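You operate a simulated robot arm through the tools that you are given. There is no shell and no other tool. Be economical: measure what you need, move in short steps, check, and stop when the job is done.

You are at the controls of a simulated two-armed robot. One attempt, no reset.

TASK
Press the panel on the press bed for 5 seconds and move it to the roller bed.
Fine: switch on, set the knob, close with both buttons, open at DONE; switch off before you reach in; lay it square and zero the roller.

The check looks at the end state, three seconds after you hand in, the way a careful person would. Anything else that was tipped, shoved, dropped, spilled or broken makes it a failure.

THE ROBOT
Two 6-joint arms with two-finger parallel grippers on one trunk, on a base that drives. Base frame: it is fixed to the floor where the robot stands at the start and does not move with it; the origin is under the middle of the robot, x ahead of it, y to its left, z up. Units: m, degrees, N and s.
The left shoulder is at the start at [0.07, 0.166, 1.445], the right one opposite. Places, roughly: foam panel [1, -1.75, 0.25]; left close button [0.7, 0, 0.8]; pattern press [0.9, -0.2, 0.9]; pattern press open key [0.7, -0.1, 0.8]; pattern press switch [0.8, 0, 0.9]; pattern press time knob [1, 0, 0.9]; right close button [0.7, -0.5, 0.8]; roller bed [0.8, 0.3, 0.8]; roller zero key [1, 0.4, 0.9]. Payload 3.91 kg a hand.
Tool frame (each hand has its own): the origin (TCP) lies between the finger pads and is the grasp point; the fingertips stand 0.03 m ahead of it; z points along the fingers, y is the line along which they close. Largest opening 0.11 m; finger width 0.02, thickness 0.01; the body of the gripper, 0.048 by 0.112 m, starts 0.055 m behind the TCP.
Orientation is that of the tool frame in the base frame, as a unit quaternion [w, x, y, z]. With the fingers straight down and closing along the base's y, the tool's x points along the base's -x, its y along +y and its z along -z.

THE INTERFACE
- The arms move only by the tool nudge_tool. It takes "left_commands", "right_commands" or both (then of equal length, played together; a hand with none holds still); each is a list of rows, each a list of 3 entries, a list of its own where there are three numbers: the gripper command, from -1 (shut) to 1 (fully open), values between in proportion, then the shift along the tool's x, y, z in m, then the turn, a rotation vector about the tool's x, y, z in rad. In form: [[fingers, [x, y, z], [ax, ay, az]], ...]. A call has 1 to 8 rows; each row shifts and turns the commanded pose from where the row before left it, along the tool's axes as they then stand. Rows are played at 5 a second. More than 0.05 m and 8.6 degrees between two rows, or a gripper value outside its range, and nothing of the call is played. Where a pose cannot be reached the arm comes as near as it can. A force on the tool above 40 N (or 10 N above the force at the start of the call, whichever is more), or a blocked arm, ends the call early, and 0.2 s more pass. Each finger travels about 0.108 m/s and halts on what it meets, pressing with about 42 N; the grip force reading is that of the motor and also rises with nothing between the fingers. The clock runs only during rows and for 0.2 s after the last one: add rows that do not move to give the fingers time. The reply holds the time, the measured pose of the TCP, the force on the tool along the base axes, the opening and the grip force, in the units named above and with some noise, with the torque about the TCP (base axes, N m) and any sound that the robot's microphone picked up, and new pictures: "pictures" is both (left out), scene, wrist or none (wrist: the cameras of the hands that moved).
- Cameras (640 x 400 px; columns grow to the right, rows downward): "scene" is now at [0.129, -0.0149, 1.6569]; the picture's right is [-0.17, -0.98, 0.00], its down [-0.70, 0.12, -0.70] and it looks along [0.69, -0.12, -0.71] (base axes); focal length 287 px, centre (320, 200). "left" rides on the left gripper at [0.077, -0.007, -0.114] in its tool frame; the picture's right is [0.09, 1.00, 0.00], its down [-0.80, 0.07, -0.59] and it looks along [-0.59, 0.05, 0.80] (tool axes); focal length 270 px, centre (320, 200). "right" rides on the right gripper at [0.077, 0.007, -0.114] in its tool frame; the picture's right is [-0.09, 1.00, 0.00], its down [-0.80, -0.07, -0.59] and it looks along [-0.59, -0.05, 0.80] (tool axes); focal length 270 px, centre (320, 200). There is no depth. A picture from a camera that has moved, and an enlarged one, comes with that camera's place and axes in the base frame and with its lens.
- lift_body(by): slides the trunk up (or, below 0, down) by that many m; the arms and the scene camera ride with it, the base frame stays. It gives what a move gives, with no picture.
- base_move(legs): drives the robot by 1 to 6 legs, each [ahead, left, turn to the left] in m, m and degrees, along the robot's own axes; the way and the turn of a leg run together, so that a leg with both is an arc; at most 1.5 m and 180 degrees a leg. The arms and the cameras ride along, it lands a little off, and it stops where it bumps. It gives what a move gives, and a new picture of the scene camera.
- pan_tilt(pan, tilt): turns the head with the scene camera to pan (to the left, within 86 degrees either way) and tilt (down, from -29 to 69), counted from straight ahead of the robot. It gives what a move gives, and a new picture of the scene camera.
- zoom(camera, box): a new picture of the part [left, top, right, bottom] of that camera's present view, enlarged. It takes no simulated time.
- job_done(): hands the job in; it is judged then, once.

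Go step by step. Nothing tells you exact positions but the pictures and the camera data: compare them with the known pose of the tool, close in by small moves and look again before you grip or let go. The budget is 120 turns and 260 pictures, counting those below and the enlarged ones. Unless the task says otherwise, let go and move clear before handing in, and close with one line.

The tools are called as name(argument=value, ...) on one line, values as JSON. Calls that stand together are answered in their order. nudge_tool: Moves the arms, as the interface text tells. Its arguments: {"type":"object","properties":{"left_commands":{"type":"array","items":{"type":"array"}},"right_commands":{"type":"array","items":{"type":"array"}},"pictures":{"type":"string","enum":["both","scene","wrist","none"]}},"required":[]} The other tools are called the same way: lift_body (by) slides the trunk up or down; base_move (legs) drives the base; pan_tilt (pan, tilt) turns the head that bears the scene camera; zoom (camera, box) takes an enlarged picture of a part of a camera's view; job_done () hands the job in.

At the start:

```text
time: 0.0
left_ee_pos: [0.5716, 0.1597, 0.9988]
left_tool_rot: [0.0, 0.0, 1.0, -0.001]
left_contact_force: [-0.4, -0.8, -0.2]
left_moment: [-0.02, 0.0, -0.02]
left_grip_width: 0.1101
left_gripper_force: 0.0
right_ee_pos: [0.5459, -0.2878, 0.9994]
right_tool_rot: [0.0, 0.0, 1.0, 0.0]
right_contact_force: [0.4, 0.3, -0.6]
right_moment: [0.04, -0.02, -0.01]
right_grip_width: 0.1097
right_gripper_force: 0.0
trunk travel left (down, up): [-0.94, 0.0]
robot x, y, heading: [-0.0022, -0.0024, 0.3]
head pan, tilt: [-10.0, 45.3]
```

scene: 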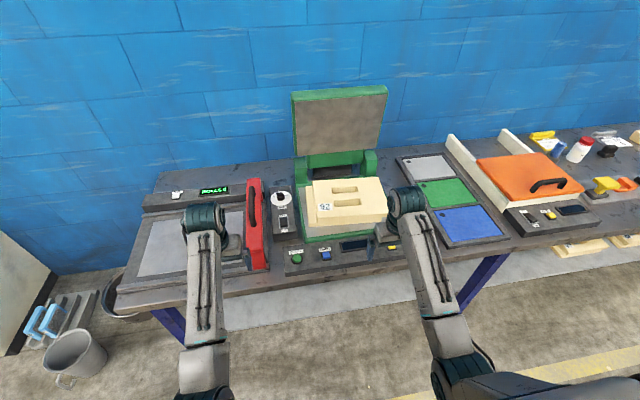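
right: 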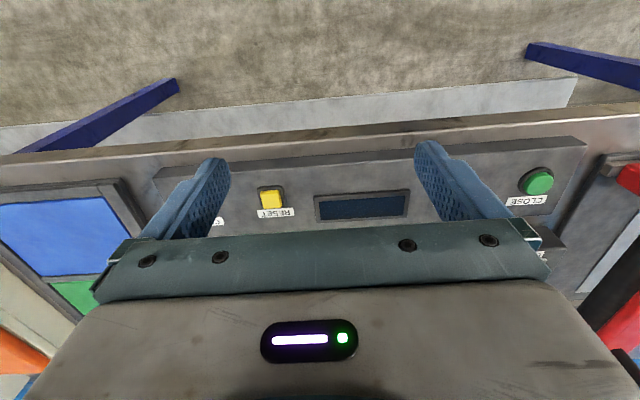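
left: 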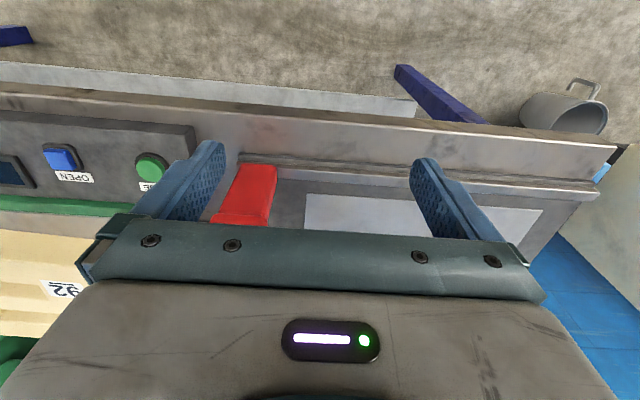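

The press stands open ahead of me with a panel on its bed, the roller bed is on the left, and a similar press stands on the right. I'll zoom in on the controls and labels first.

zoom(camera="scene", box=[260, 80, 420, 280])

zoom(camera="scene", box=[110, 170, 300, 300])

zoom(camera="scene", box=[390, 120, 640, 270])

```text
2.00 times, centred on (340, 180) of scene
camera zoom: at [0.129, -0.0149, 1.6569], right [-0.17, -0.98, 0.0], down [-0.7, 0.12, -0.7], along [0.69, -0.12, -0.71], focal length 574 px, centre (280, 240)
```

zoom: 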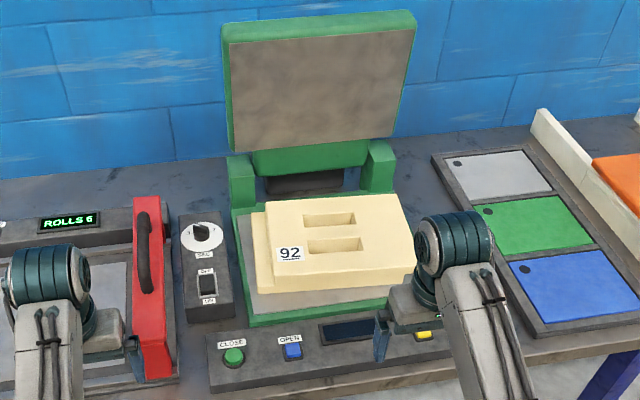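

```text
3.08 times, centred on (205, 235) of scene
camera zoom: at [0.129, -0.0149, 1.6569], right [-0.17, -0.98, 0.0], down [-0.7, 0.12, -0.7], along [0.69, -0.12, -0.71], focal length 882 px, centre (674, 92)
```

zoom: 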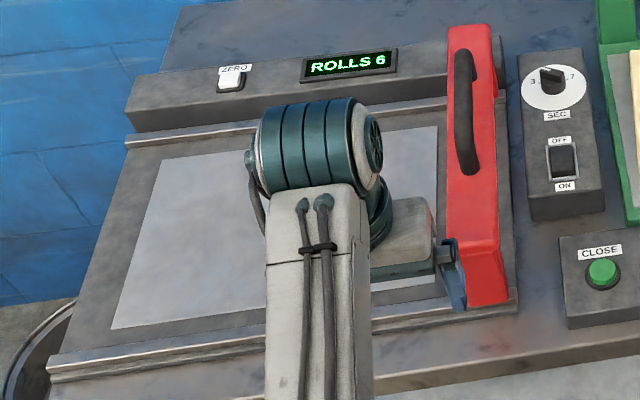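

```text
2.56 times, centred on (515, 195) of scene
camera zoom: at [0.129, -0.0149, 1.6569], right [-0.17, -0.98, 0.0], down [-0.7, 0.12, -0.7], along [0.69, -0.12, -0.71], focal length 734 px, centre (-179, 213)
```

zoom: 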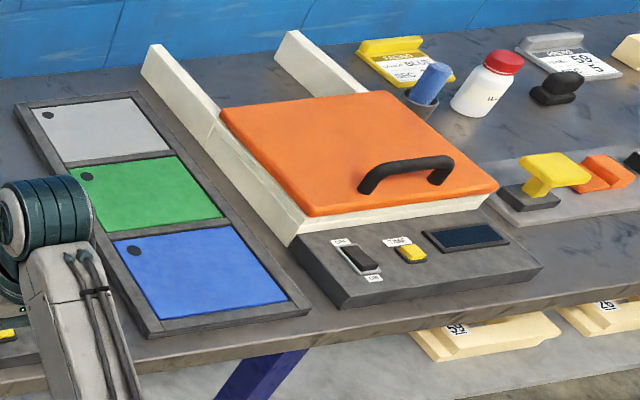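

The panel marked 92 is on the bed, and it seems to be in two layers. I'll look closer at it and at the rest of the bench.

zoom(camera="scene", box=[290, 165, 400, 260])

pan_tilt(pan=-50, tilt=35)

```text
4.21 times, centred on (345, 212) of scene
camera zoom: at [0.129, -0.0149, 1.6569], right [-0.17, -0.98, 0.0], down [-0.7, 0.12, -0.7], along [0.69, -0.12, -0.71], focal length 1207 px, centre (215, 147)
```

zoom: 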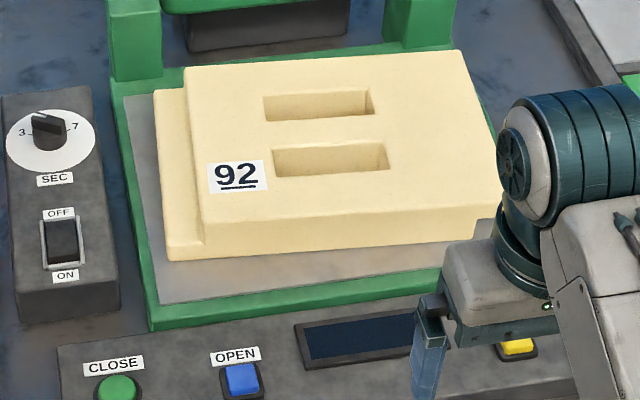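

```text
time: 1.1
left_ee_pos: [0.5715, 0.1608, 0.998]
left_tool_rot: [0.001, 0.0, 1.0, 0.0]
left_contact_force: [0.2, 0.9, -0.4]
left_moment: [0.02, 0.0, -0.01]
left_grip_width: 0.1097
left_gripper_force: 0.0
right_ee_pos: [0.5454, -0.2867, 0.9995]
right_tool_rot: [0.0, 0.001, 1.0, 0.0]
right_contact_force: [-0.7, 0.2, 0.3]
right_moment: [0.03, 0.0, -0.02]
right_grip_width: 0.11
right_gripper_force: 0.0
trunk travel left (down, up): [-0.94, 0.0]
robot x, y, heading: [-0.0003, 0.0028, -0.2]
head pan, tilt: [-50.0, 35.0]
camera scene: at [0.1058, -0.0682, 1.6721], right [-0.77, -0.64, 0.0], down [-0.37, 0.44, -0.82], along [0.53, -0.63, -0.57], focal length 287 px, centre (320, 200)
```

scene: 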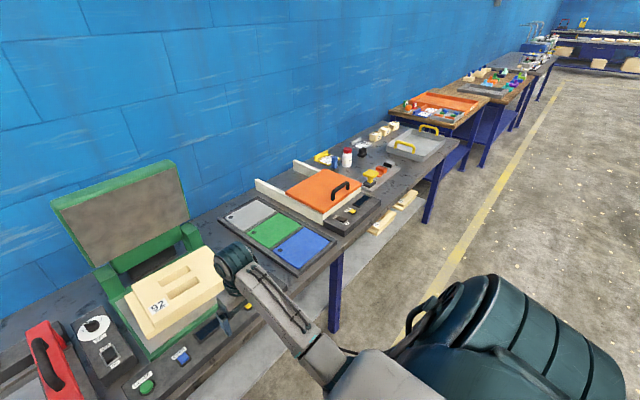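

The panel is one block with a step on its left side and two slots that leave a bar I can grip. I'll raise both hands and then lower the trunk for reach.

nudge_tool(left_commands=[[-1, [0, 0, -0.05], [0, 0, 0]], [-1, [0, 0, -0.05], [0, 0, 0]], [-1, [0, 0, -0.05], [0, 0, 0]], [-1, [0, 0, -0.05], [0, 0, 0]], [-1, [0, 0, -0.05], [0, 0, 0]], [-1, [0, 0, -0.05], [0, 0, 0]]], right_commands=[[-1, [0, 0, -0.05], [0, 0, 0]], [-1, [0, 0, -0.05], [0, 0, 0]], [-1, [0, 0, -0.05], [0, 0, 0]], [-1, [0, 0, -0.05], [0, 0, 0]], [-1, [0, 0, -0.05], [0, 0, 0]], [-1, [0, 0, -0.05], [0, 0, 0]]], pictures="none")

lift_body(by=-0.25)

pan_tilt(pan=0, tilt=45)

```text
time: 2.5
left_ee_pos: [0.6863, 0.1029, 1.1083]
left_tool_rot: [0.0, 0.0, 1.0, 0.0]
left_contact_force: [0.2, -0.1, 0.0]
left_moment: [0.06, -0.01, 0.02]
left_grip_width: 0.0004
left_gripper_force: 38.1
left hand out of reach, approached as far as the arm can: row 1, 2, 3, 4, 5, 6
right_ee_pos: [0.6442, -0.3285, 1.0641]
right_tool_rot: [0.0, 0.0, 1.0, 0.001]
right_contact_force: [1.1, -0.3, -0.1]
right_moment: [0.03, 0.03, 0.0]
right_grip_width: 0.0
right_gripper_force: 37.3
right hand out of reach, approached as far as the arm can: row 1, 2, 3, 4, 5, 6
trunk travel left (down, up): [-0.94, 0.0]
robot x, y, heading: [0.0018, -0.0008, 0.1]
head pan, tilt: [-50.0, 35.0]
```

```text
time: 4.0
left_ee_pos: [0.6826, 0.1049, 0.9671]
left_tool_rot: [0.003, 0.001, 1.0, 0.001]
left_contact_force: [-7.8, -0.4, 12.0]
left_moment: [0.02, 0.52, 0.01]
left_grip_width: 0.0
left_gripper_force: 37.5
right_ee_pos: [0.6444, -0.3285, 0.9163]
right_tool_rot: [0.002, 0.0, 1.0, 0.0]
right_contact_force: [0.1, 0.7, 0.5]
right_moment: [0.02, -0.01, 0.03]
right_grip_width: 0.0
right_gripper_force: 37.8
trunk travel left (down, up): [-0.791, 0.149]
robot x, y, heading: [0.0019, 0.0031, 0.0]
head pan, tilt: [-50.0, 35.0]
stopped: the force on the tool passed its limit at 59 N (the readings are from after the stop); the commanded pose is now the measured one
```

```text
time: 5.2
left_ee_pos: [0.684, 0.1048, 0.9674]
left_tool_rot: [0.004, 0.0, 1.0, 0.0]
left_contact_force: [-3.3, -0.2, 5.1]
left_moment: [-0.03, 0.14, 0.0]
left_grip_width: 0.0001
left_gripper_force: 38.1
right_ee_pos: [0.6424, -0.3274, 0.9156]
right_tool_rot: [0.001, -0.001, 1.0, 0.0]
right_contact_force: [-0.4, -0.3, -0.7]
right_moment: [-0.01, 0.0, -0.02]
right_grip_width: 0.0002
right_gripper_force: 37.6
trunk travel left (down, up): [-0.791, 0.149]
robot x, y, heading: [-0.0025, -0.0023, -0.2]
head pan, tilt: [0.0, 45.0]
camera scene: at [0.1288, -0.0012, 1.5083], right [0.0, -1.0, 0.0], down [-0.71, 0.0, -0.71], along [0.71, 0.0, -0.71], focal length 287 px, centre (320, 200)
```

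scene: 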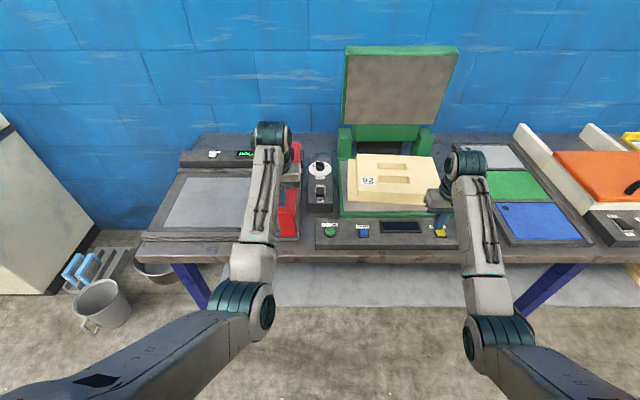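

The left hand drifted forward and came down on the red roller handle. I'll raise the trunk to free it and check for damage.

lift_body(by=0.06)

zoom(camera="scene", box=[130, 120, 350, 270])

zoom(camera="left", box=[0, 0, 640, 400])

```text
time: 6.2
left_ee_pos: [0.6855, 0.1042, 1.026]
left_tool_rot: [0.003, 0.0, 1.0, 0.0]
left_contact_force: [0.0, -1.5, -0.6]
left_moment: [0.0, 0.01, -0.02]
left_grip_width: 0.0
left_gripper_force: 37.7
right_ee_pos: [0.6447, -0.3283, 0.9751]
right_tool_rot: [0.001, 0.0, 1.0, 0.0]
right_contact_force: [0.4, -0.2, 0.0]
right_moment: [0.03, -0.02, -0.02]
right_grip_width: 0.0001
right_gripper_force: 37.4
trunk travel left (down, up): [-0.851, 0.089]
robot x, y, heading: [0.0002, 0.0021, 0.2]
head pan, tilt: [0.0, 45.0]
```

```text
2.67 times, centred on (240, 195) of scene
camera zoom: at [0.1312, -0.0009, 1.568], right [0.0, -1.0, 0.0], down [-0.71, 0.0, -0.71], along [0.71, 0.0, -0.71], focal length 765 px, centre (533, 213)
```

zoom: 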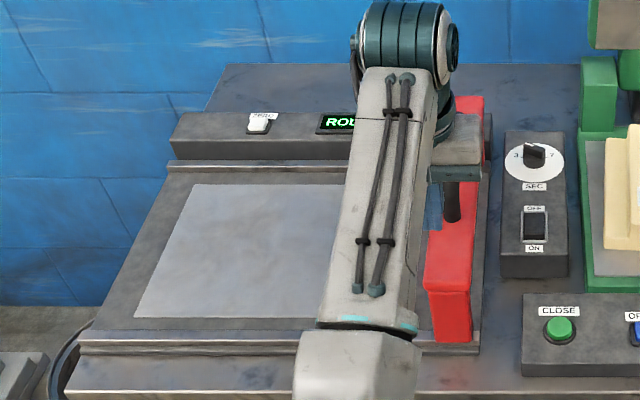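

```text
1.00 times, centred on (320, 200) of left (not enlarged: the box is as wide or as high as the picture)
camera zoom: at [0.6074, 0.0989, 1.14], right [-0.09, 1.0, 0.0], down [0.8, 0.07, 0.6], along [0.6, 0.05, -0.8], focal length 270 px, centre (320, 200)
```

zoom: 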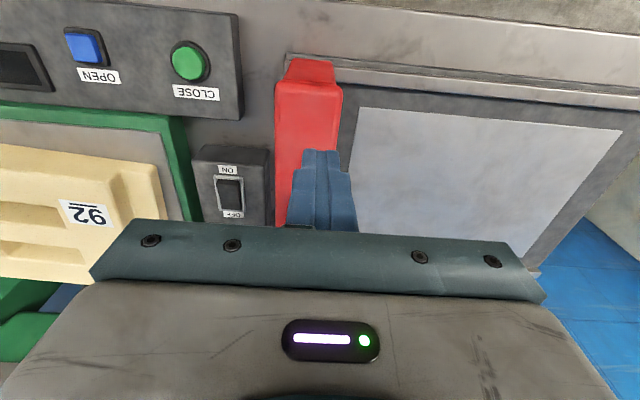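

The roller looks undisturbed. Next I'll test how far each arm reaches: left hand to the left and back, right hand back.

nudge_tool(left_commands=[[-1, [0.04, 0.03, 0], [0, 0, 0]], [-1, [0.04, 0.03, 0], [0, 0, 0]], [-1, [0.04, 0, 0], [0, 0, 0]], [-1, [0.04, 0, 0], [0, 0, 0]]], right_commands=[[-1, [0.04, 0, 0], [0, 0, 0]], [-1, [0.04, 0, 0], [0, 0, 0]], [-1, [0.04, 0, 0], [0, 0, 0]], [-1, [0.04, 0, 0], [0, 0, 0]]], pictures="none")

```text
time: 7.2
left_ee_pos: [0.5699, 0.1445, 0.9455]
left_tool_rot: [0.007, 0.0, 1.0, 0.001]
left_contact_force: [-1.0, -0.4, 0.4]
left_moment: [0.02, -0.02, 0.02]
left_grip_width: 0.0001
left_gripper_force: 37.7
left hand out of reach, approached as far as the arm can: row 1, 2, 3, 4
right_ee_pos: [0.501, -0.343, 0.9269]
right_tool_rot: [0.005, 0.0, 1.0, 0.002]
right_contact_force: [-0.7, 0.8, -0.1]
right_moment: [-0.01, -0.01, 0.03]
right_grip_width: 0.0
right_gripper_force: 37.6
right hand out of reach, approached as far as the arm can: row 1, 2, 3, 4
trunk travel left (down, up): [-0.851, 0.089]
robot x, y, heading: [-0.0015, 0.0021, 0.0]
head pan, tilt: [0.0, 45.0]
```

With the tool pointing down, the hands can only go high when they are stretched forward. I'll raise the trunk fully and then drive ahead to see how close the base can stand.

lift_body(by=0.089)

base_move(legs=[[0.2, 0, 0]])

```text
time: 8.4
left_ee_pos: [0.5722, 0.1449, 1.0321]
left_tool_rot: [0.006, 0.0, 1.0, 0.0]
left_contact_force: [0.2, -0.5, 0.6]
left_moment: [0.0, 0.02, 0.02]
left_grip_width: 0.0
left_gripper_force: 37.5
right_ee_pos: [0.5034, -0.3432, 1.015]
right_tool_rot: [0.003, 0.0, 1.0, 0.001]
right_contact_force: [0.8, -0.2, -0.5]
right_moment: [0.03, -0.02, 0.03]
right_grip_width: 0.0
right_gripper_force: 37.9
trunk travel left (down, up): [-0.94, 0.0]
robot x, y, heading: [-0.0037, -0.0003, -0.3]
head pan, tilt: [0.0, 45.0]
```

```text
time: 10.0
left_ee_pos: [0.7708, 0.1444, 1.0342]
left_tool_rot: [0.007, 0.001, 1.0, 0.0]
left_contact_force: [0.5, -0.2, 0.9]
left_moment: [0.02, -0.05, 0.0]
left_grip_width: 0.0
left_gripper_force: 37.6
right_ee_pos: [0.7, -0.3435, 1.0171]
right_tool_rot: [0.005, 0.0, 1.0, 0.001]
right_contact_force: [-0.6, 0.5, 0.6]
right_moment: [-0.03, 0.02, 0.0]
right_grip_width: 0.0
right_gripper_force: 37.8
trunk travel left (down, up): [-0.94, 0.0]
robot x, y, heading: [0.2029, -0.0003, 0.1]
head pan, tilt: [0.0, 45.0]
camera scene: at [0.3262, -0.0009, 1.6575], right [0.0, -1.0, 0.0], down [-0.71, 0.0, -0.71], along [0.71, 0.0, -0.71], focal length 287 px, centre (320, 200)
```

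scene: 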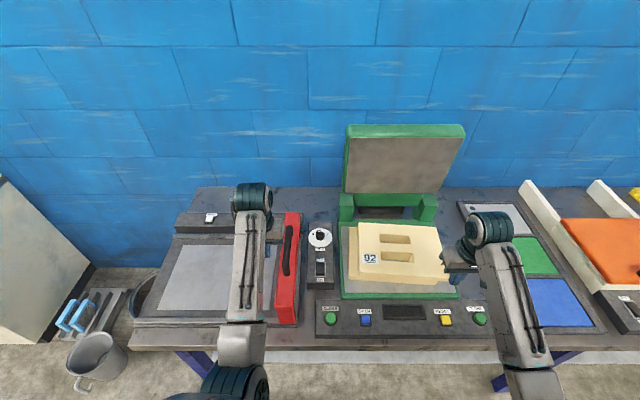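

The base stands at x=0.2 and the switch looks to be near (0.81, 0.0, 0.86). I'll bring the left hand over it and look through the wrist camera.

nudge_tool(left_commands=[[-1, [0, -0.04, 0], [0, 0, 0]], [-1, [0, -0.04, 0], [0, 0, 0]], [-1, [0, -0.04, 0.0], [0, 0, 0]], [-1, [0, -0.024, 0.02], [0, 0, 0]], [-1, [0, 0, 0.03], [0, 0, 0]], [-1, [0, 0, 0.03], [0, 0, 0]]])

```text
time: 10.7
left_ee_pos: [0.7812, 0.1673, 1.0089]
left_tool_rot: [0.002, -0.033, 0.996, 0.078]
left_contact_force: [-0.4, -0.1, 0.2]
left_moment: [-0.01, -0.01, 0.0]
left_grip_width: 0.0001
left_gripper_force: 37.6
left hand out of reach, approached as far as the arm can: row 2, 3
right_ee_pos: [0.7052, -0.3415, 1.0141]
right_tool_rot: [0.003, 0.001, 1.0, 0.0]
right_contact_force: [0.5, -0.1, 0.5]
right_moment: [-0.01, -0.01, 0.0]
right_grip_width: 0.0
right_gripper_force: 37.7
trunk travel left (down, up): [-0.94, 0.0]
robot x, y, heading: [0.1999, -0.0006, -0.2]
head pan, tilt: [0.0, 45.0]
stopped in row 3 (left hand): the arm was blocked; the commanded pose is now the measured one
camera scene: at [0.3307, -0.0002, 1.6571], right [0.0, -1.0, 0.0], down [-0.71, 0.0, -0.71], along [0.71, 0.0, -0.71], focal length 287 px, centre (320, 200)
camera left: at [0.7048, 0.1391, 1.1207], right [-0.15, 0.98, 0.15], down [0.8, 0.03, 0.61], along [0.59, 0.22, -0.78], focal length 270 px, centre (320, 200)
```

scene: 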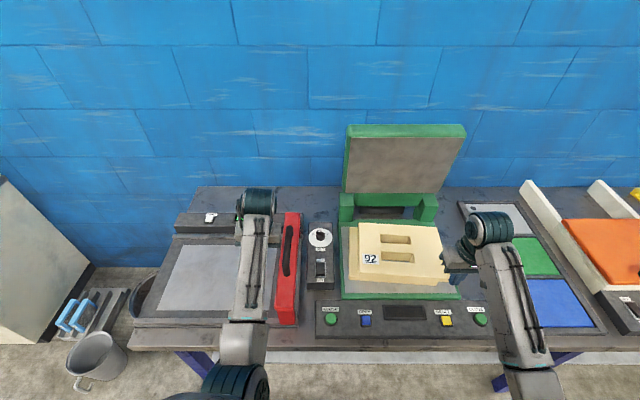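
left: 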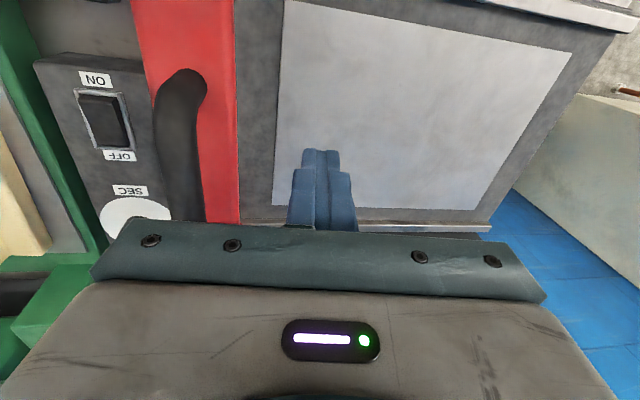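

The left arm is at its inward limit here. I'll restore its orientation, shift it outward and test how it reaches lower down.

nudge_tool(left_commands=[[-1, [0, 0.02, 0], [0.078, 0.002, 0.033]], [-1, [0, 0.02, 0], [0.078, 0.002, 0.033]], [-1, [0, 0.02, 0.03], [0, 0, 0]], [-1, [0, 0, 0.04], [0, 0, 0]]], pictures="none")

```text
time: 11.7
left_ee_pos: [0.7784, 0.2239, 0.9435]
left_tool_rot: [-0.001, 0.0, 1.0, -0.001]
left_contact_force: [-0.6, -0.3, 0.3]
left_moment: [0.01, -0.02, 0.02]
left_grip_width: 0.0
left_gripper_force: 37.8
right_ee_pos: [0.7037, -0.3428, 1.0141]
right_tool_rot: [0.003, 0.001, 1.0, 0.001]
right_contact_force: [0.8, -0.2, -0.4]
right_moment: [0.01, -0.01, 0.01]
right_grip_width: 0.0
right_gripper_force: 37.7
trunk travel left (down, up): [-0.94, 0.0]
robot x, y, heading: [0.1998, 0.0, 0.0]
head pan, tilt: [0.0, 45.0]
```

Lower down the pose is reachable. I'll test the left hand forward over the roller bed, and the right hand outward and down toward the right CLOSE button.

nudge_tool(left_commands=[[-1, [-0.04, 0, 0], [0, 0, 0]], [-1, [-0.04, 0, 0], [0, 0, 0]], [-1, [-0.04, 0, 0], [0, 0, 0]], [-1, [-0.04, 0, 0], [0, 0, 0]]], right_commands=[[-1, [0, -0.03, 0.02], [0, 0, 0]], [-1, [0, -0.03, 0.02], [0, 0, 0]], [-1, [0, -0.03, 0.02], [0, 0, 0]], [-1, [0, -0.035, 0.02], [0, 0, 0]]])

```text
time: 12.7
left_ee_pos: [0.9412, 0.221, 0.9431]
left_tool_rot: [-0.002, 0.001, 1.0, 0.0]
left_contact_force: [0.0, 0.3, -0.3]
left_moment: [0.01, -0.01, 0.02]
left_grip_width: 0.0001
left_gripper_force: 37.6
right_ee_pos: [0.7065, -0.4681, 0.9316]
right_tool_rot: [0.003, 0.0, 1.0, 0.002]
right_contact_force: [1.3, -0.4, -0.3]
right_moment: [0.01, -0.03, 0.05]
right_grip_width: 0.0
right_gripper_force: 37.8
trunk travel left (down, up): [-0.94, 0.0]
robot x, y, heading: [0.2016, 0.0008, -0.3]
head pan, tilt: [0.0, 45.0]
camera scene: at [0.3338, -0.0034, 1.6567], right [0.0, -1.0, 0.0], down [-0.71, 0.0, -0.71], along [0.71, 0.0, -0.71], focal length 287 px, centre (320, 200)
camera right: at [0.6304, -0.4635, 1.046], right [0.09, 1.0, 0.0], down [0.8, -0.07, 0.6], along [0.6, -0.05, -0.8], focal length 270 px, centre (320, 200)
camera left: at [0.8645, 0.2166, 1.0585], right [-0.09, 1.0, 0.0], down [0.8, 0.07, 0.59], along [0.59, 0.05, -0.81], focal length 270 px, centre (320, 200)
```

scene: 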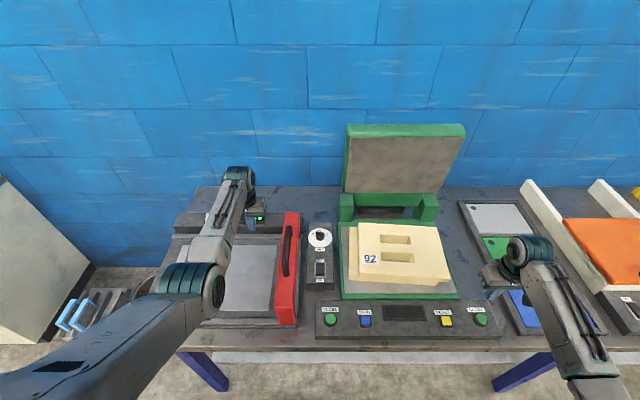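
right: 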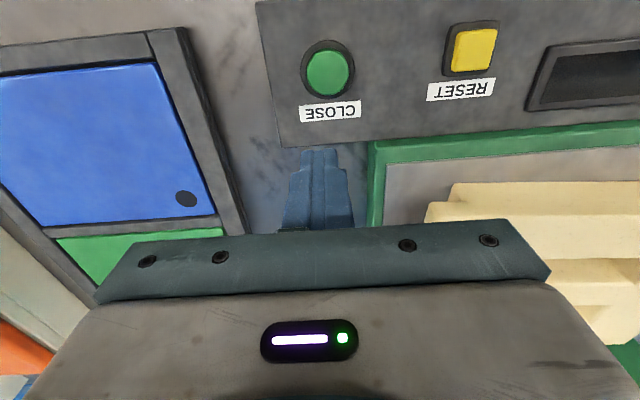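
left: 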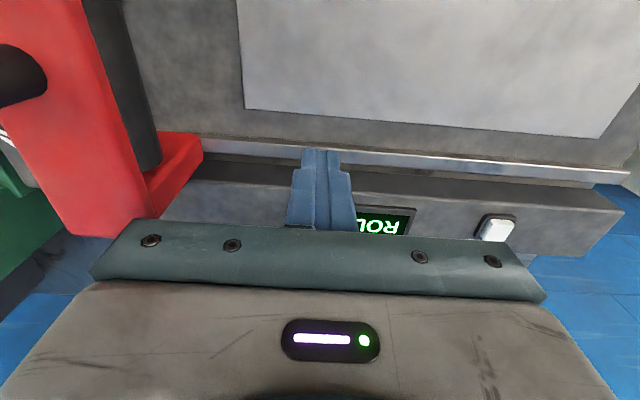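

Reach is good at this height. I'll pull both hands back and shift the base 0.25 m to the right, which puts both close buttons symmetric in front of me.

nudge_tool(left_commands=[[-1, [0.045, 0, -0.01], [0, 0, 0]], [-1, [0.045, 0, -0.01], [0, 0, 0]], [-1, [0.045, 0, -0.01], [0, 0, 0]], [-1, [0.045, 0, -0.01], [0, 0, 0]], [-1, [0.045, 0, 0], [0, 0, 0]], [-1, [0.045, 0, 0], [0, 0, 0]]], right_commands=[[-1, [0.03, 0.03, -0.01], [0, 0, 0]], [-1, [0.03, 0.03, -0.01], [0, 0, 0]], [-1, [0.0, 0.03, 0], [0, 0, 0]], [-1, [0.0, 0.03, 0], [0, 0, 0]], [-1, [0, 0, 0], [0, 0, 0]], [-1, [0, 0, 0], [0, 0, 0]]], pictures="none")

```text
time: 14.1
left_ee_pos: [0.6669, 0.2259, 0.9838]
left_tool_rot: [0.0, 0.002, 1.0, -0.001]
left_contact_force: [-1.1, 0.1, 0.5]
left_moment: [0.04, 0.0, 0.04]
left_grip_width: 0.0003
left_gripper_force: 37.7
right_ee_pos: [0.6423, -0.348, 0.9537]
right_tool_rot: [0.003, 0.0, 1.0, 0.001]
right_contact_force: [0.7, -0.2, -0.4]
right_moment: [0.01, -0.02, 0.01]
right_grip_width: 0.0001
right_gripper_force: 37.6
trunk travel left (down, up): [-0.94, 0.0]
robot x, y, heading: [0.2006, -0.0031, -0.1]
head pan, tilt: [0.0, 45.0]
```

base_move(legs=[[0, -0.25, 0]])

zoom(camera="left", box=[0, 0, 640, 400])

```text
time: 15.9
left_ee_pos: [0.669, -0.0304, 0.9818]
left_tool_rot: [-0.001, 0.003, 1.0, -0.002]
left_contact_force: [-0.3, 0.8, -0.1]
left_moment: [-0.01, 0.0, -0.02]
left_grip_width: 0.0
left_gripper_force: 37.5
right_ee_pos: [0.6426, -0.6061, 0.953]
right_tool_rot: [0.003, 0.004, 1.0, 0.0]
right_contact_force: [0.4, 0.6, 0.0]
right_moment: [-0.03, -0.01, 0.01]
right_grip_width: 0.0
right_gripper_force: 37.6
trunk travel left (down, up): [-0.94, 0.0]
robot x, y, heading: [0.1988, -0.2555, -0.4]
head pan, tilt: [0.0, 45.0]
camera scene: at [0.3302, -0.2567, 1.6571], right [-0.01, -1.0, 0.0], down [-0.71, 0.0, -0.71], along [0.71, 0.0, -0.71], focal length 287 px, centre (320, 200)
```

scene: 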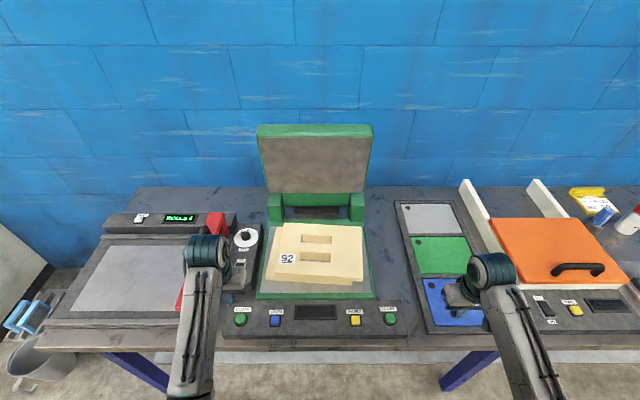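

```text
1.00 times, centred on (320, 200) of left (not enlarged: the box is as wide or as high as the picture)
camera zoom: at [0.5923, -0.0359, 1.0966], right [-0.08, 1.0, 0.0], down [0.8, 0.07, 0.59], along [0.59, 0.04, -0.8], focal length 270 px, centre (320, 200)
```

zoom: 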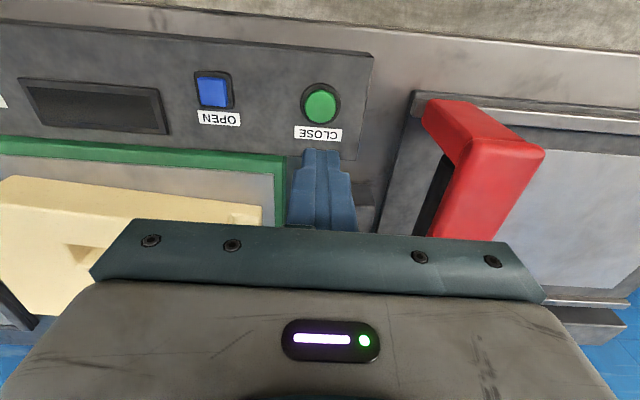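

The left hand is over its CLOSE button at about (0.674, -0.031). I'll do the switch first, so I'm moving the left hand over it.

nudge_tool(left_commands=[[-1, [-0.03, 0.01, 0], [0, 0, 0]], [-1, [-0.03, 0.01, 0], [0, 0, 0]], [-1, [-0.03, 0.01, 0.01], [0, 0, 0]], [-1, [0, 0, 0.02], [0, 0, 0]]], pictures="both")

```text
time: 16.9
left_ee_pos: [0.7597, -0.0046, 0.9549]
left_tool_rot: [0.0, 0.005, 1.0, -0.002]
left_contact_force: [0.0, -0.9, 0.0]
left_moment: [-0.02, -0.03, 0.0]
left_grip_width: 0.0
left_gripper_force: 38.0
right_ee_pos: [0.6416, -0.6084, 0.954]
right_tool_rot: [0.003, 0.002, 1.0, 0.0]
right_contact_force: [-0.7, -0.6, 0.4]
right_moment: [0.02, -0.03, 0.02]
right_grip_width: 0.0
right_gripper_force: 37.3
trunk travel left (down, up): [-0.94, 0.0]
robot x, y, heading: [0.1985, -0.2572, -0.5]
head pan, tilt: [0.0, 45.0]
camera scene: at [0.3301, -0.2591, 1.6571], right [-0.01, -1.0, 0.0], down [-0.71, 0.0, -0.71], along [0.71, 0.0, -0.71], focal length 287 px, centre (320, 200)
camera left: at [0.6832, -0.0084, 1.07], right [-0.08, 1.0, 0.0], down [0.8, 0.07, 0.59], along [0.59, 0.05, -0.8], focal length 270 px, centre (320, 200)
```

scene: 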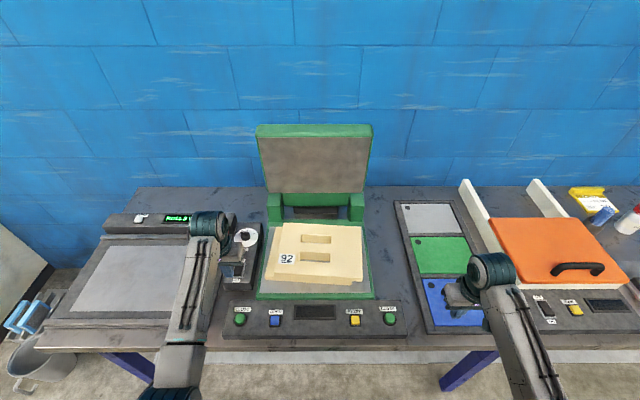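
left: 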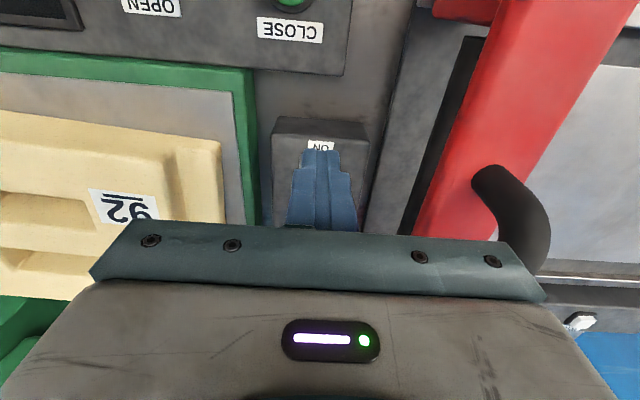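

I take the ON end of the rocker to be near (0.81, 0.0). I'll move over it and descend in small rows.

nudge_tool(left_commands=[[-1, [-0.025, 0.003, 0], [0, 0, 0]], [-1, [-0.023, 0.002, 0], [0, 0, 0]], [-1, [0, 0, 0.025], [0, 0, 0]], [-1, [0, 0, 0.01], [0, 0, 0]], [-1, [0, 0, 0.01], [0, 0, 0]]], pictures="both")

```text
time: 18.1
left_ee_pos: [0.8068, -0.0003, 0.9055]
left_tool_rot: [-0.001, 0.005, 1.0, -0.001]
left_contact_force: [-0.4, 0.0, 1.2]
left_moment: [-0.02, 0.02, 0.01]
left_grip_width: 0.0
left_gripper_force: 37.8
right_ee_pos: [0.6418, -0.6074, 0.953]
right_tool_rot: [0.003, 0.002, 1.0, 0.001]
right_contact_force: [0.0, -0.1, -0.2]
right_moment: [0.0, -0.02, 0.03]
right_grip_width: 0.0
right_gripper_force: 37.4
trunk travel left (down, up): [-0.94, 0.0]
robot x, y, heading: [0.1988, -0.2561, -0.3]
head pan, tilt: [0.0, 45.0]
camera scene: at [0.3311, -0.2593, 1.657], right [-0.01, -1.0, 0.0], down [-0.71, 0.0, -0.71], along [0.71, 0.0, -0.71], focal length 287 px, centre (320, 200)
camera left: at [0.7304, -0.0053, 1.0213], right [-0.08, 1.0, 0.0], down [0.8, 0.07, 0.59], along [0.59, 0.05, -0.81], focal length 270 px, centre (320, 200)
```

scene: 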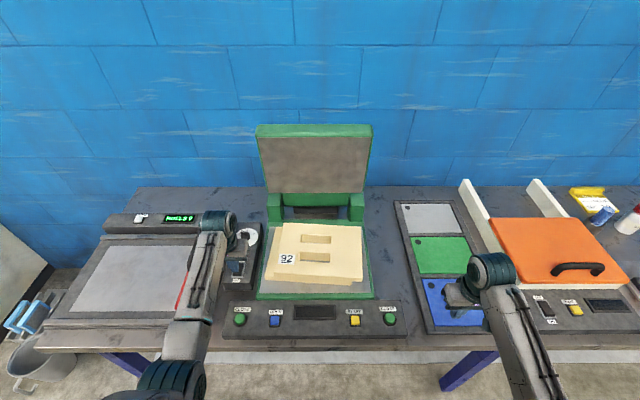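
left: 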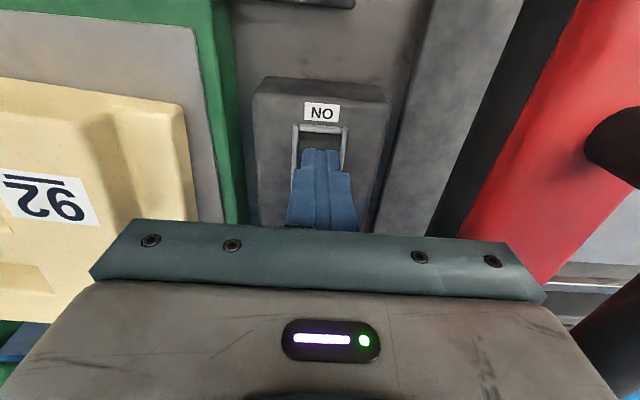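

I'm over the rocker but a little near its middle, so I'll step back 7 mm and press down.

nudge_tool(left_commands=[[-1, [0.007, 0, 0.01], [0, 0, 0]], [-1, [0, 0, 0.01], [0, 0, 0]], [-1, [0, 0, 0.008], [0, 0, 0]], [-1, [0, 0, 0.006], [0, 0, 0]], [-1, [0, 0, 0.006], [0, 0, 0]], [-1, [0, 0, 0.006], [0, 0, 0]]], pictures="wrist")

zoom(camera="scene", box=[200, 210, 420, 340])

```text
time: 19.0
left_ee_pos: [0.8018, -0.0006, 0.8888]
left_tool_rot: [0.008, 0.004, 1.0, 0.0]
left_contact_force: [-17.1, -4.0, 31.1]
left_moment: [-0.11, 0.18, -0.03]
left_grip_width: 0.0001
left_gripper_force: 37.6
right_ee_pos: [0.6368, -0.6084, 0.956]
right_tool_rot: [0.005, 0.003, 1.0, 0.002]
right_contact_force: [-0.6, -0.6, 0.7]
right_moment: [-0.03, 0.02, -0.04]
right_grip_width: 0.0002
right_gripper_force: 37.9
trunk travel left (down, up): [-0.94, 0.0]
robot x, y, heading: [0.1973, -0.2582, -0.3]
head pan, tilt: [0.0, 45.0]
stopped in row 4 (left hand): the force on the tool passed its limit at 45 N (the readings are from after the stop); the commanded pose is now the measured one
camera left: at [0.723, -0.0051, 1.0023], right [-0.08, 1.0, 0.0], down [0.79, 0.07, 0.61], along [0.61, 0.05, -0.79], focal length 270 px, centre (320, 200)
```

left: 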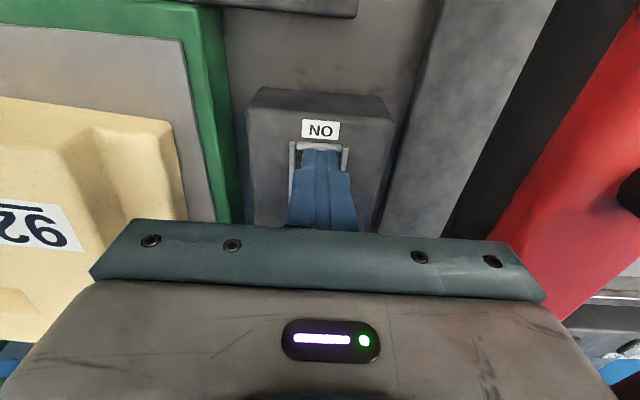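

```text
2.91 times, centred on (310, 275) of scene
camera zoom: at [0.3229, -0.2615, 1.658], right [0.0, -1.0, 0.0], down [-0.7, 0.0, -0.71], along [0.71, 0.0, -0.7], focal length 834 px, centre (349, -18)
```

zoom: 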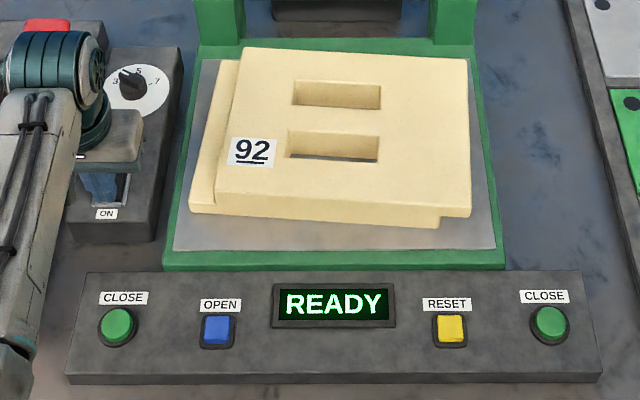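

The display shows READY, so the press is on. I'll lift off and look at the knob.

nudge_tool(left_commands=[[-1, [0, 0, -0.04], [0, 0, 0]], [-1, [0.03, 0, -0.04], [0, 0, 0]], [-1, [0.04, 0, 0.0], [0, 0, 0]], [-1, [0.04, 0, 0.0], [0, 0, 0]]], pictures="wrist")

zoom(camera="scene", box=[215, 215, 285, 260])

```text
time: 20.0
left_ee_pos: [0.6928, 0.001, 0.9625]
left_tool_rot: [0.006, 0.004, 1.0, 0.0]
left_contact_force: [-0.1, 0.1, -0.1]
left_moment: [-0.03, 0.0, -0.01]
left_grip_width: 0.0
left_gripper_force: 38.0
right_ee_pos: [0.64, -0.6078, 0.9545]
right_tool_rot: [0.004, 0.003, 1.0, 0.001]
right_contact_force: [0.0, 0.1, -0.1]
right_moment: [-0.03, -0.01, -0.03]
right_grip_width: 0.0
right_gripper_force: 37.8
trunk travel left (down, up): [-0.94, 0.0]
robot x, y, heading: [0.2, -0.2578, -0.3]
head pan, tilt: [0.0, 45.0]
camera left: at [0.6144, -0.0019, 1.0764], right [-0.08, 1.0, 0.0], down [0.79, 0.07, 0.6], along [0.6, 0.05, -0.8], focal length 270 px, centre (320, 200)
```

left: 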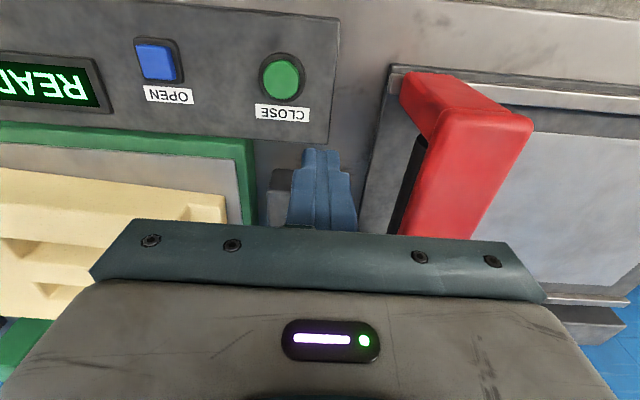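

```text
8.89 times, centred on (250, 238) of scene
camera zoom: at [0.3294, -0.2586, 1.6572], right [-0.01, -1.0, 0.0], down [-0.71, 0.0, -0.71], along [0.71, 0.0, -0.71], focal length 2549 px, centre (942, -133)
```

zoom: 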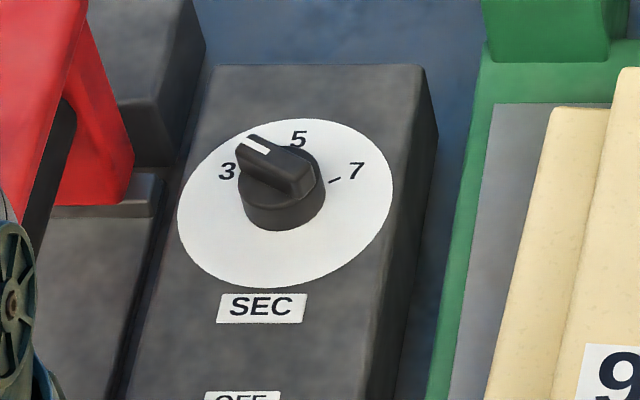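

The pointer is at 3, turned about 55° to the left, and 5 is straight ahead. I'll fly the left hand past the knob to see it in the wrist camera.

nudge_tool(left_commands=[[-1, [-0.04, 0, -0.01], [0, 0, 0]], [-1, [-0.045, 0, -0.01], [0, 0, 0]], [-1, [-0.045, 0, 0], [0, 0, 0]], [-1, [-0.045, 0, 0], [0, 0, 0]], [-1, [-0.045, 0, 0], [0, 0, 0]], [-0.5, [-0.04, 0, 0.0], [0, 0, 0]], [-0.5, [0, 0, 0.0], [0, 0, 0]]], pictures="wrist")

```text
time: 21.6
left_ee_pos: [0.9535, 0.0008, 0.9837]
left_tool_rot: [0.006, 0.002, 1.0, -0.001]
left_contact_force: [0.0, -0.4, 0.2]
left_moment: [0.01, 0.0, 0.05]
left_grip_width: 0.0275
left_gripper_force: 0.0
right_ee_pos: [0.6411, -0.607, 0.954]
right_tool_rot: [0.003, 0.003, 1.0, 0.001]
right_contact_force: [-0.8, -0.6, 0.2]
right_moment: [-0.01, 0.0, -0.01]
right_grip_width: 0.0
right_gripper_force: 38.1
trunk travel left (down, up): [-0.94, 0.0]
robot x, y, heading: [0.199, -0.2615, 0.0]
head pan, tilt: [0.0, 45.0]
camera left: at [0.8751, -0.0046, 1.0984], right [-0.08, 1.0, 0.0], down [0.79, 0.07, 0.6], along [0.6, 0.05, -0.8], focal length 270 px, centre (320, 200)
```

left: 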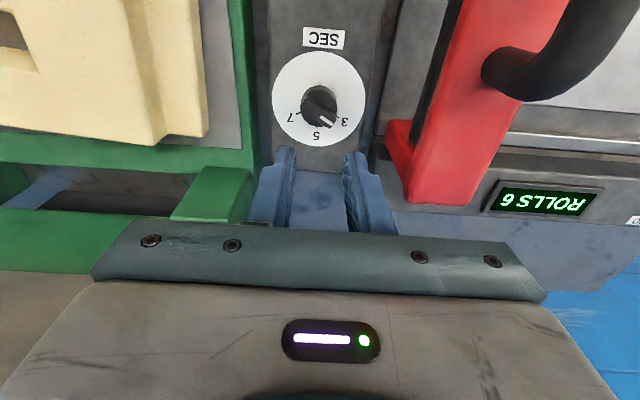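

zoom(camera="left", box=[260, 20, 380, 160])

```text
2.86 times, centred on (320, 90) of left
camera zoom: at [0.8751, -0.0046, 1.0984], right [-0.08, 1.0, 0.0], down [0.79, 0.07, 0.6], along [0.6, 0.05, -0.8], focal length 772 px, centre (320, 514)
```

zoom: 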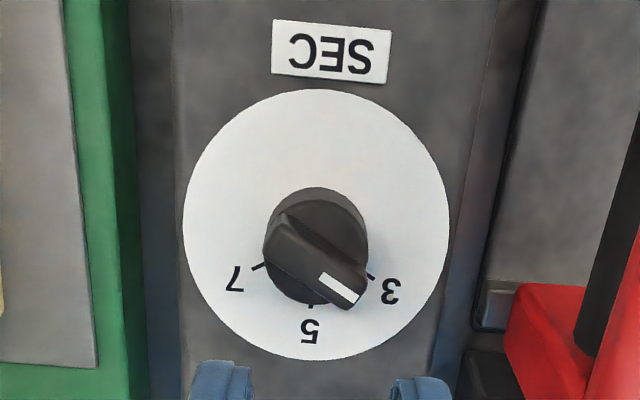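

The knob axis is near (0.945, 0.0), its top is about z 0.89, and the pointer is about 55° toward +y. I'll open the left fingers, align the hand with the pointer bar by turning it, and check.

nudge_tool(left_commands=[[0.1, [0.0085, -0.002, 0], [0, 0, -0.137]], [0.1, [0, 0, 0], [0, 0, -0.137]], [0.1, [0, 0, 0], [0, 0, -0.137]], [0.1, [0, 0, 0], [0, 0, -0.137]], [0.1, [0, 0, 0], [0, 0, -0.137]], [0.1, [0, 0, 0], [0, 0, -0.137]], [0.1, [0, 0, 0], [0, 0, -0.137]]], pictures="both")

```text
time: 23.2
left_ee_pos: [0.9447, -0.0013, 0.9851]
left_tool_rot: [0.005, -0.459, 0.889, -0.003]
left_contact_force: [0.5, -0.5, -0.5]
left_moment: [0.0, 0.02, 0.0]
left_grip_width: 0.0602
left_gripper_force: 0.0
right_ee_pos: [0.6412, -0.6083, 0.9541]
right_tool_rot: [0.004, 0.003, 1.0, 0.0]
right_contact_force: [0.3, -0.1, 0.4]
right_moment: [0.0, 0.01, 0.0]
right_grip_width: 0.0
right_gripper_force: 37.7
trunk travel left (down, up): [-0.94, 0.0]
robot x, y, heading: [0.2016, -0.2579, -0.3]
head pan, tilt: [0.0, 45.0]
camera scene: at [0.3304, -0.2593, 1.6571], right [-0.01, -1.0, 0.0], down [-0.71, 0.0, -0.71], along [0.71, 0.0, -0.71], focal length 287 px, centre (320, 200)
camera left: at [0.905, -0.067, 1.0987], right [-0.86, 0.5, -0.01], down [0.4, 0.69, 0.6], along [0.31, 0.51, -0.8], focal length 270 px, centre (320, 200)
```

scene: 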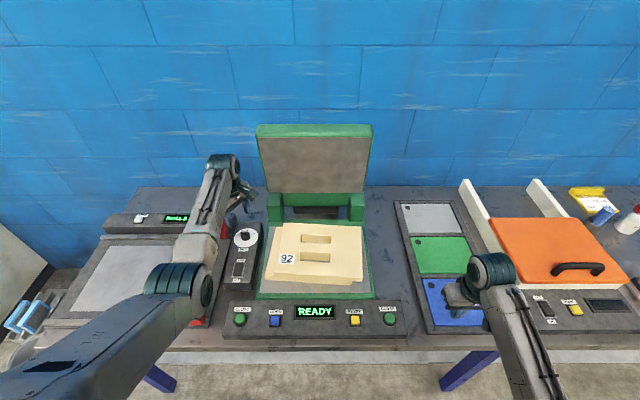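
left: 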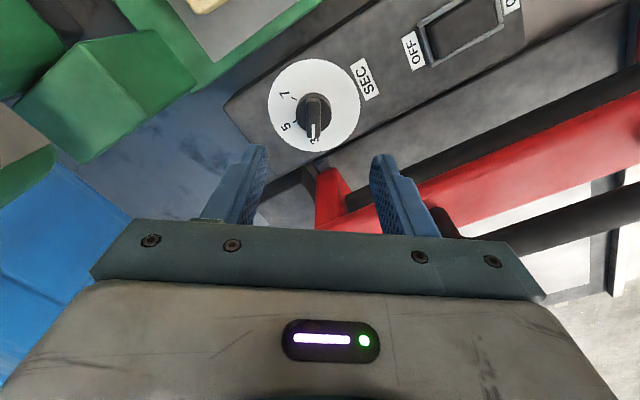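

The fingers line up with the pointer bar. I'll shift 6 mm along the closing axis, then descend around the knob.

nudge_tool(left_commands=[[0.1, [0, -0.006, 0.03], [0, 0, 0]], [0.1, [0, 0, 0.03], [0, 0, 0]], [0.1, [0, 0, 0.016], [0, 0, 0]], [0.1, [0, 0, 0], [0, 0, 0]]], pictures="both")

zoom(camera="scene", box=[190, 150, 310, 250])

```text
time: 24.2
left_ee_pos: [0.9502, -0.0057, 0.9085]
left_tool_rot: [0.005, -0.458, 0.889, -0.004]
left_contact_force: [0.0, 0.8, 0.4]
left_moment: [-0.01, 0.0, -0.02]
left_grip_width: 0.0604
left_gripper_force: 0.1
right_ee_pos: [0.6421, -0.6075, 0.9547]
right_tool_rot: [0.004, 0.003, 1.0, 0.001]
right_contact_force: [-0.1, 0.3, 0.2]
right_moment: [0.04, 0.0, 0.0]
right_grip_width: 0.0
right_gripper_force: 37.3
trunk travel left (down, up): [-0.94, 0.0]
robot x, y, heading: [0.1987, -0.259, -0.4]
head pan, tilt: [0.0, 45.0]
camera scene: at [0.3302, -0.2594, 1.6571], right [-0.01, -1.0, 0.0], down [-0.71, 0.0, -0.71], along [0.71, 0.0, -0.71], focal length 287 px, centre (320, 200)
camera left: at [0.9098, -0.0711, 1.0229], right [-0.86, 0.51, -0.01], down [0.4, 0.69, 0.6], along [0.31, 0.51, -0.8], focal length 270 px, centre (320, 200)
```

scene: 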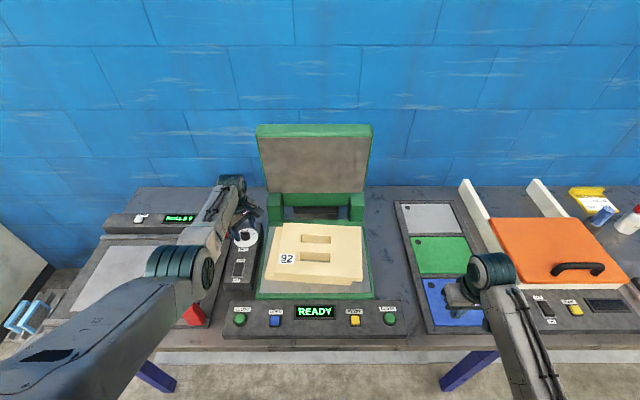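
left: 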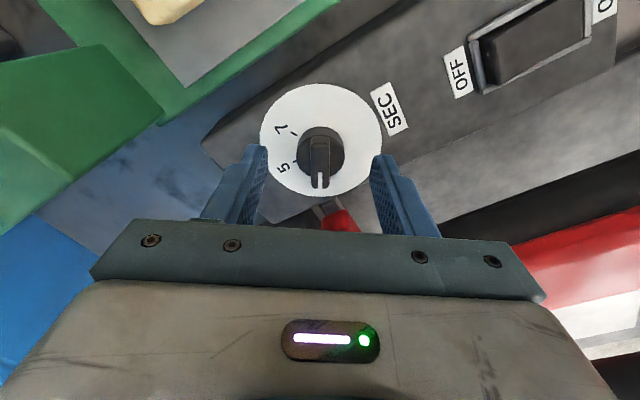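

```text
4.00 times, centred on (250, 200) of scene
camera zoom: at [0.3302, -0.2594, 1.6571], right [-0.01, -1.0, 0.0], down [-0.71, 0.0, -0.71], along [0.71, 0.0, -0.71], focal length 1147 px, centre (600, 200)
```

zoom: 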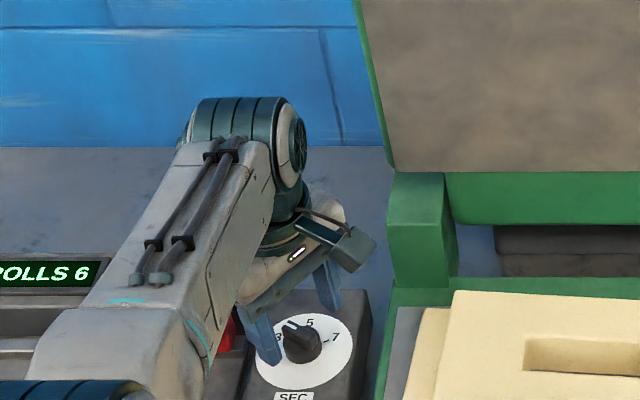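

The knob is centred laterally between the fingers. I'll shift 5 mm along tool x, lower 12 mm and close.

nudge_tool(left_commands=[[0.1, [0.005, 0, 0.006], [0, 0, 0]], [0.1, [0, 0, 0.006], [0, 0, 0]], [-0.2, [0, 0, 0], [0, 0, 0]], [-0.5, [0, 0, 0], [0, 0, 0]], [-1, [0, 0, 0], [0, 0, 0]], [-1, [0, 0, 0], [0, 0, 0]]], pictures="wrist")

```text
time: 25.6
left_ee_pos: [0.9475, -0.0087, 0.8959]
left_tool_rot: [0.004, -0.457, 0.889, -0.003]
left_contact_force: [-4.5, 1.4, -5.6]
left_moment: [0.8, -0.35, 0.07]
left_grip_width: 0.0313
left_gripper_force: 44.9
right_ee_pos: [0.6413, -0.606, 0.9538]
right_tool_rot: [0.004, 0.002, 1.0, 0.001]
right_contact_force: [-0.5, 0.9, 0.4]
right_moment: [-0.04, -0.01, -0.04]
right_grip_width: 0.0002
right_gripper_force: 37.9
trunk travel left (down, up): [-0.94, 0.0]
robot x, y, heading: [0.1997, -0.2587, -0.4]
head pan, tilt: [0.0, 45.0]
camera left: at [0.907, -0.0745, 1.0103], right [-0.86, 0.51, -0.01], down [0.4, 0.69, 0.6], along [0.31, 0.51, -0.8], focal length 270 px, centre (320, 200)
```

left: 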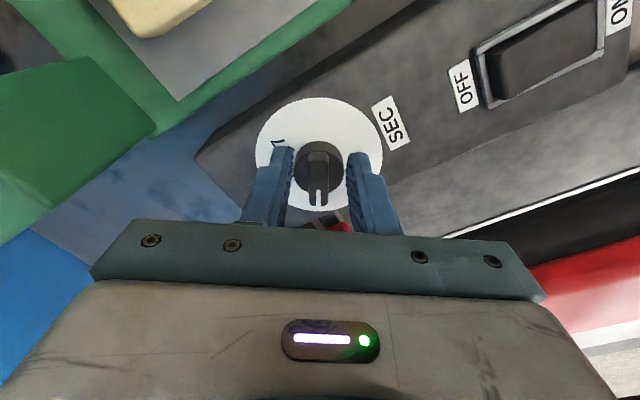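

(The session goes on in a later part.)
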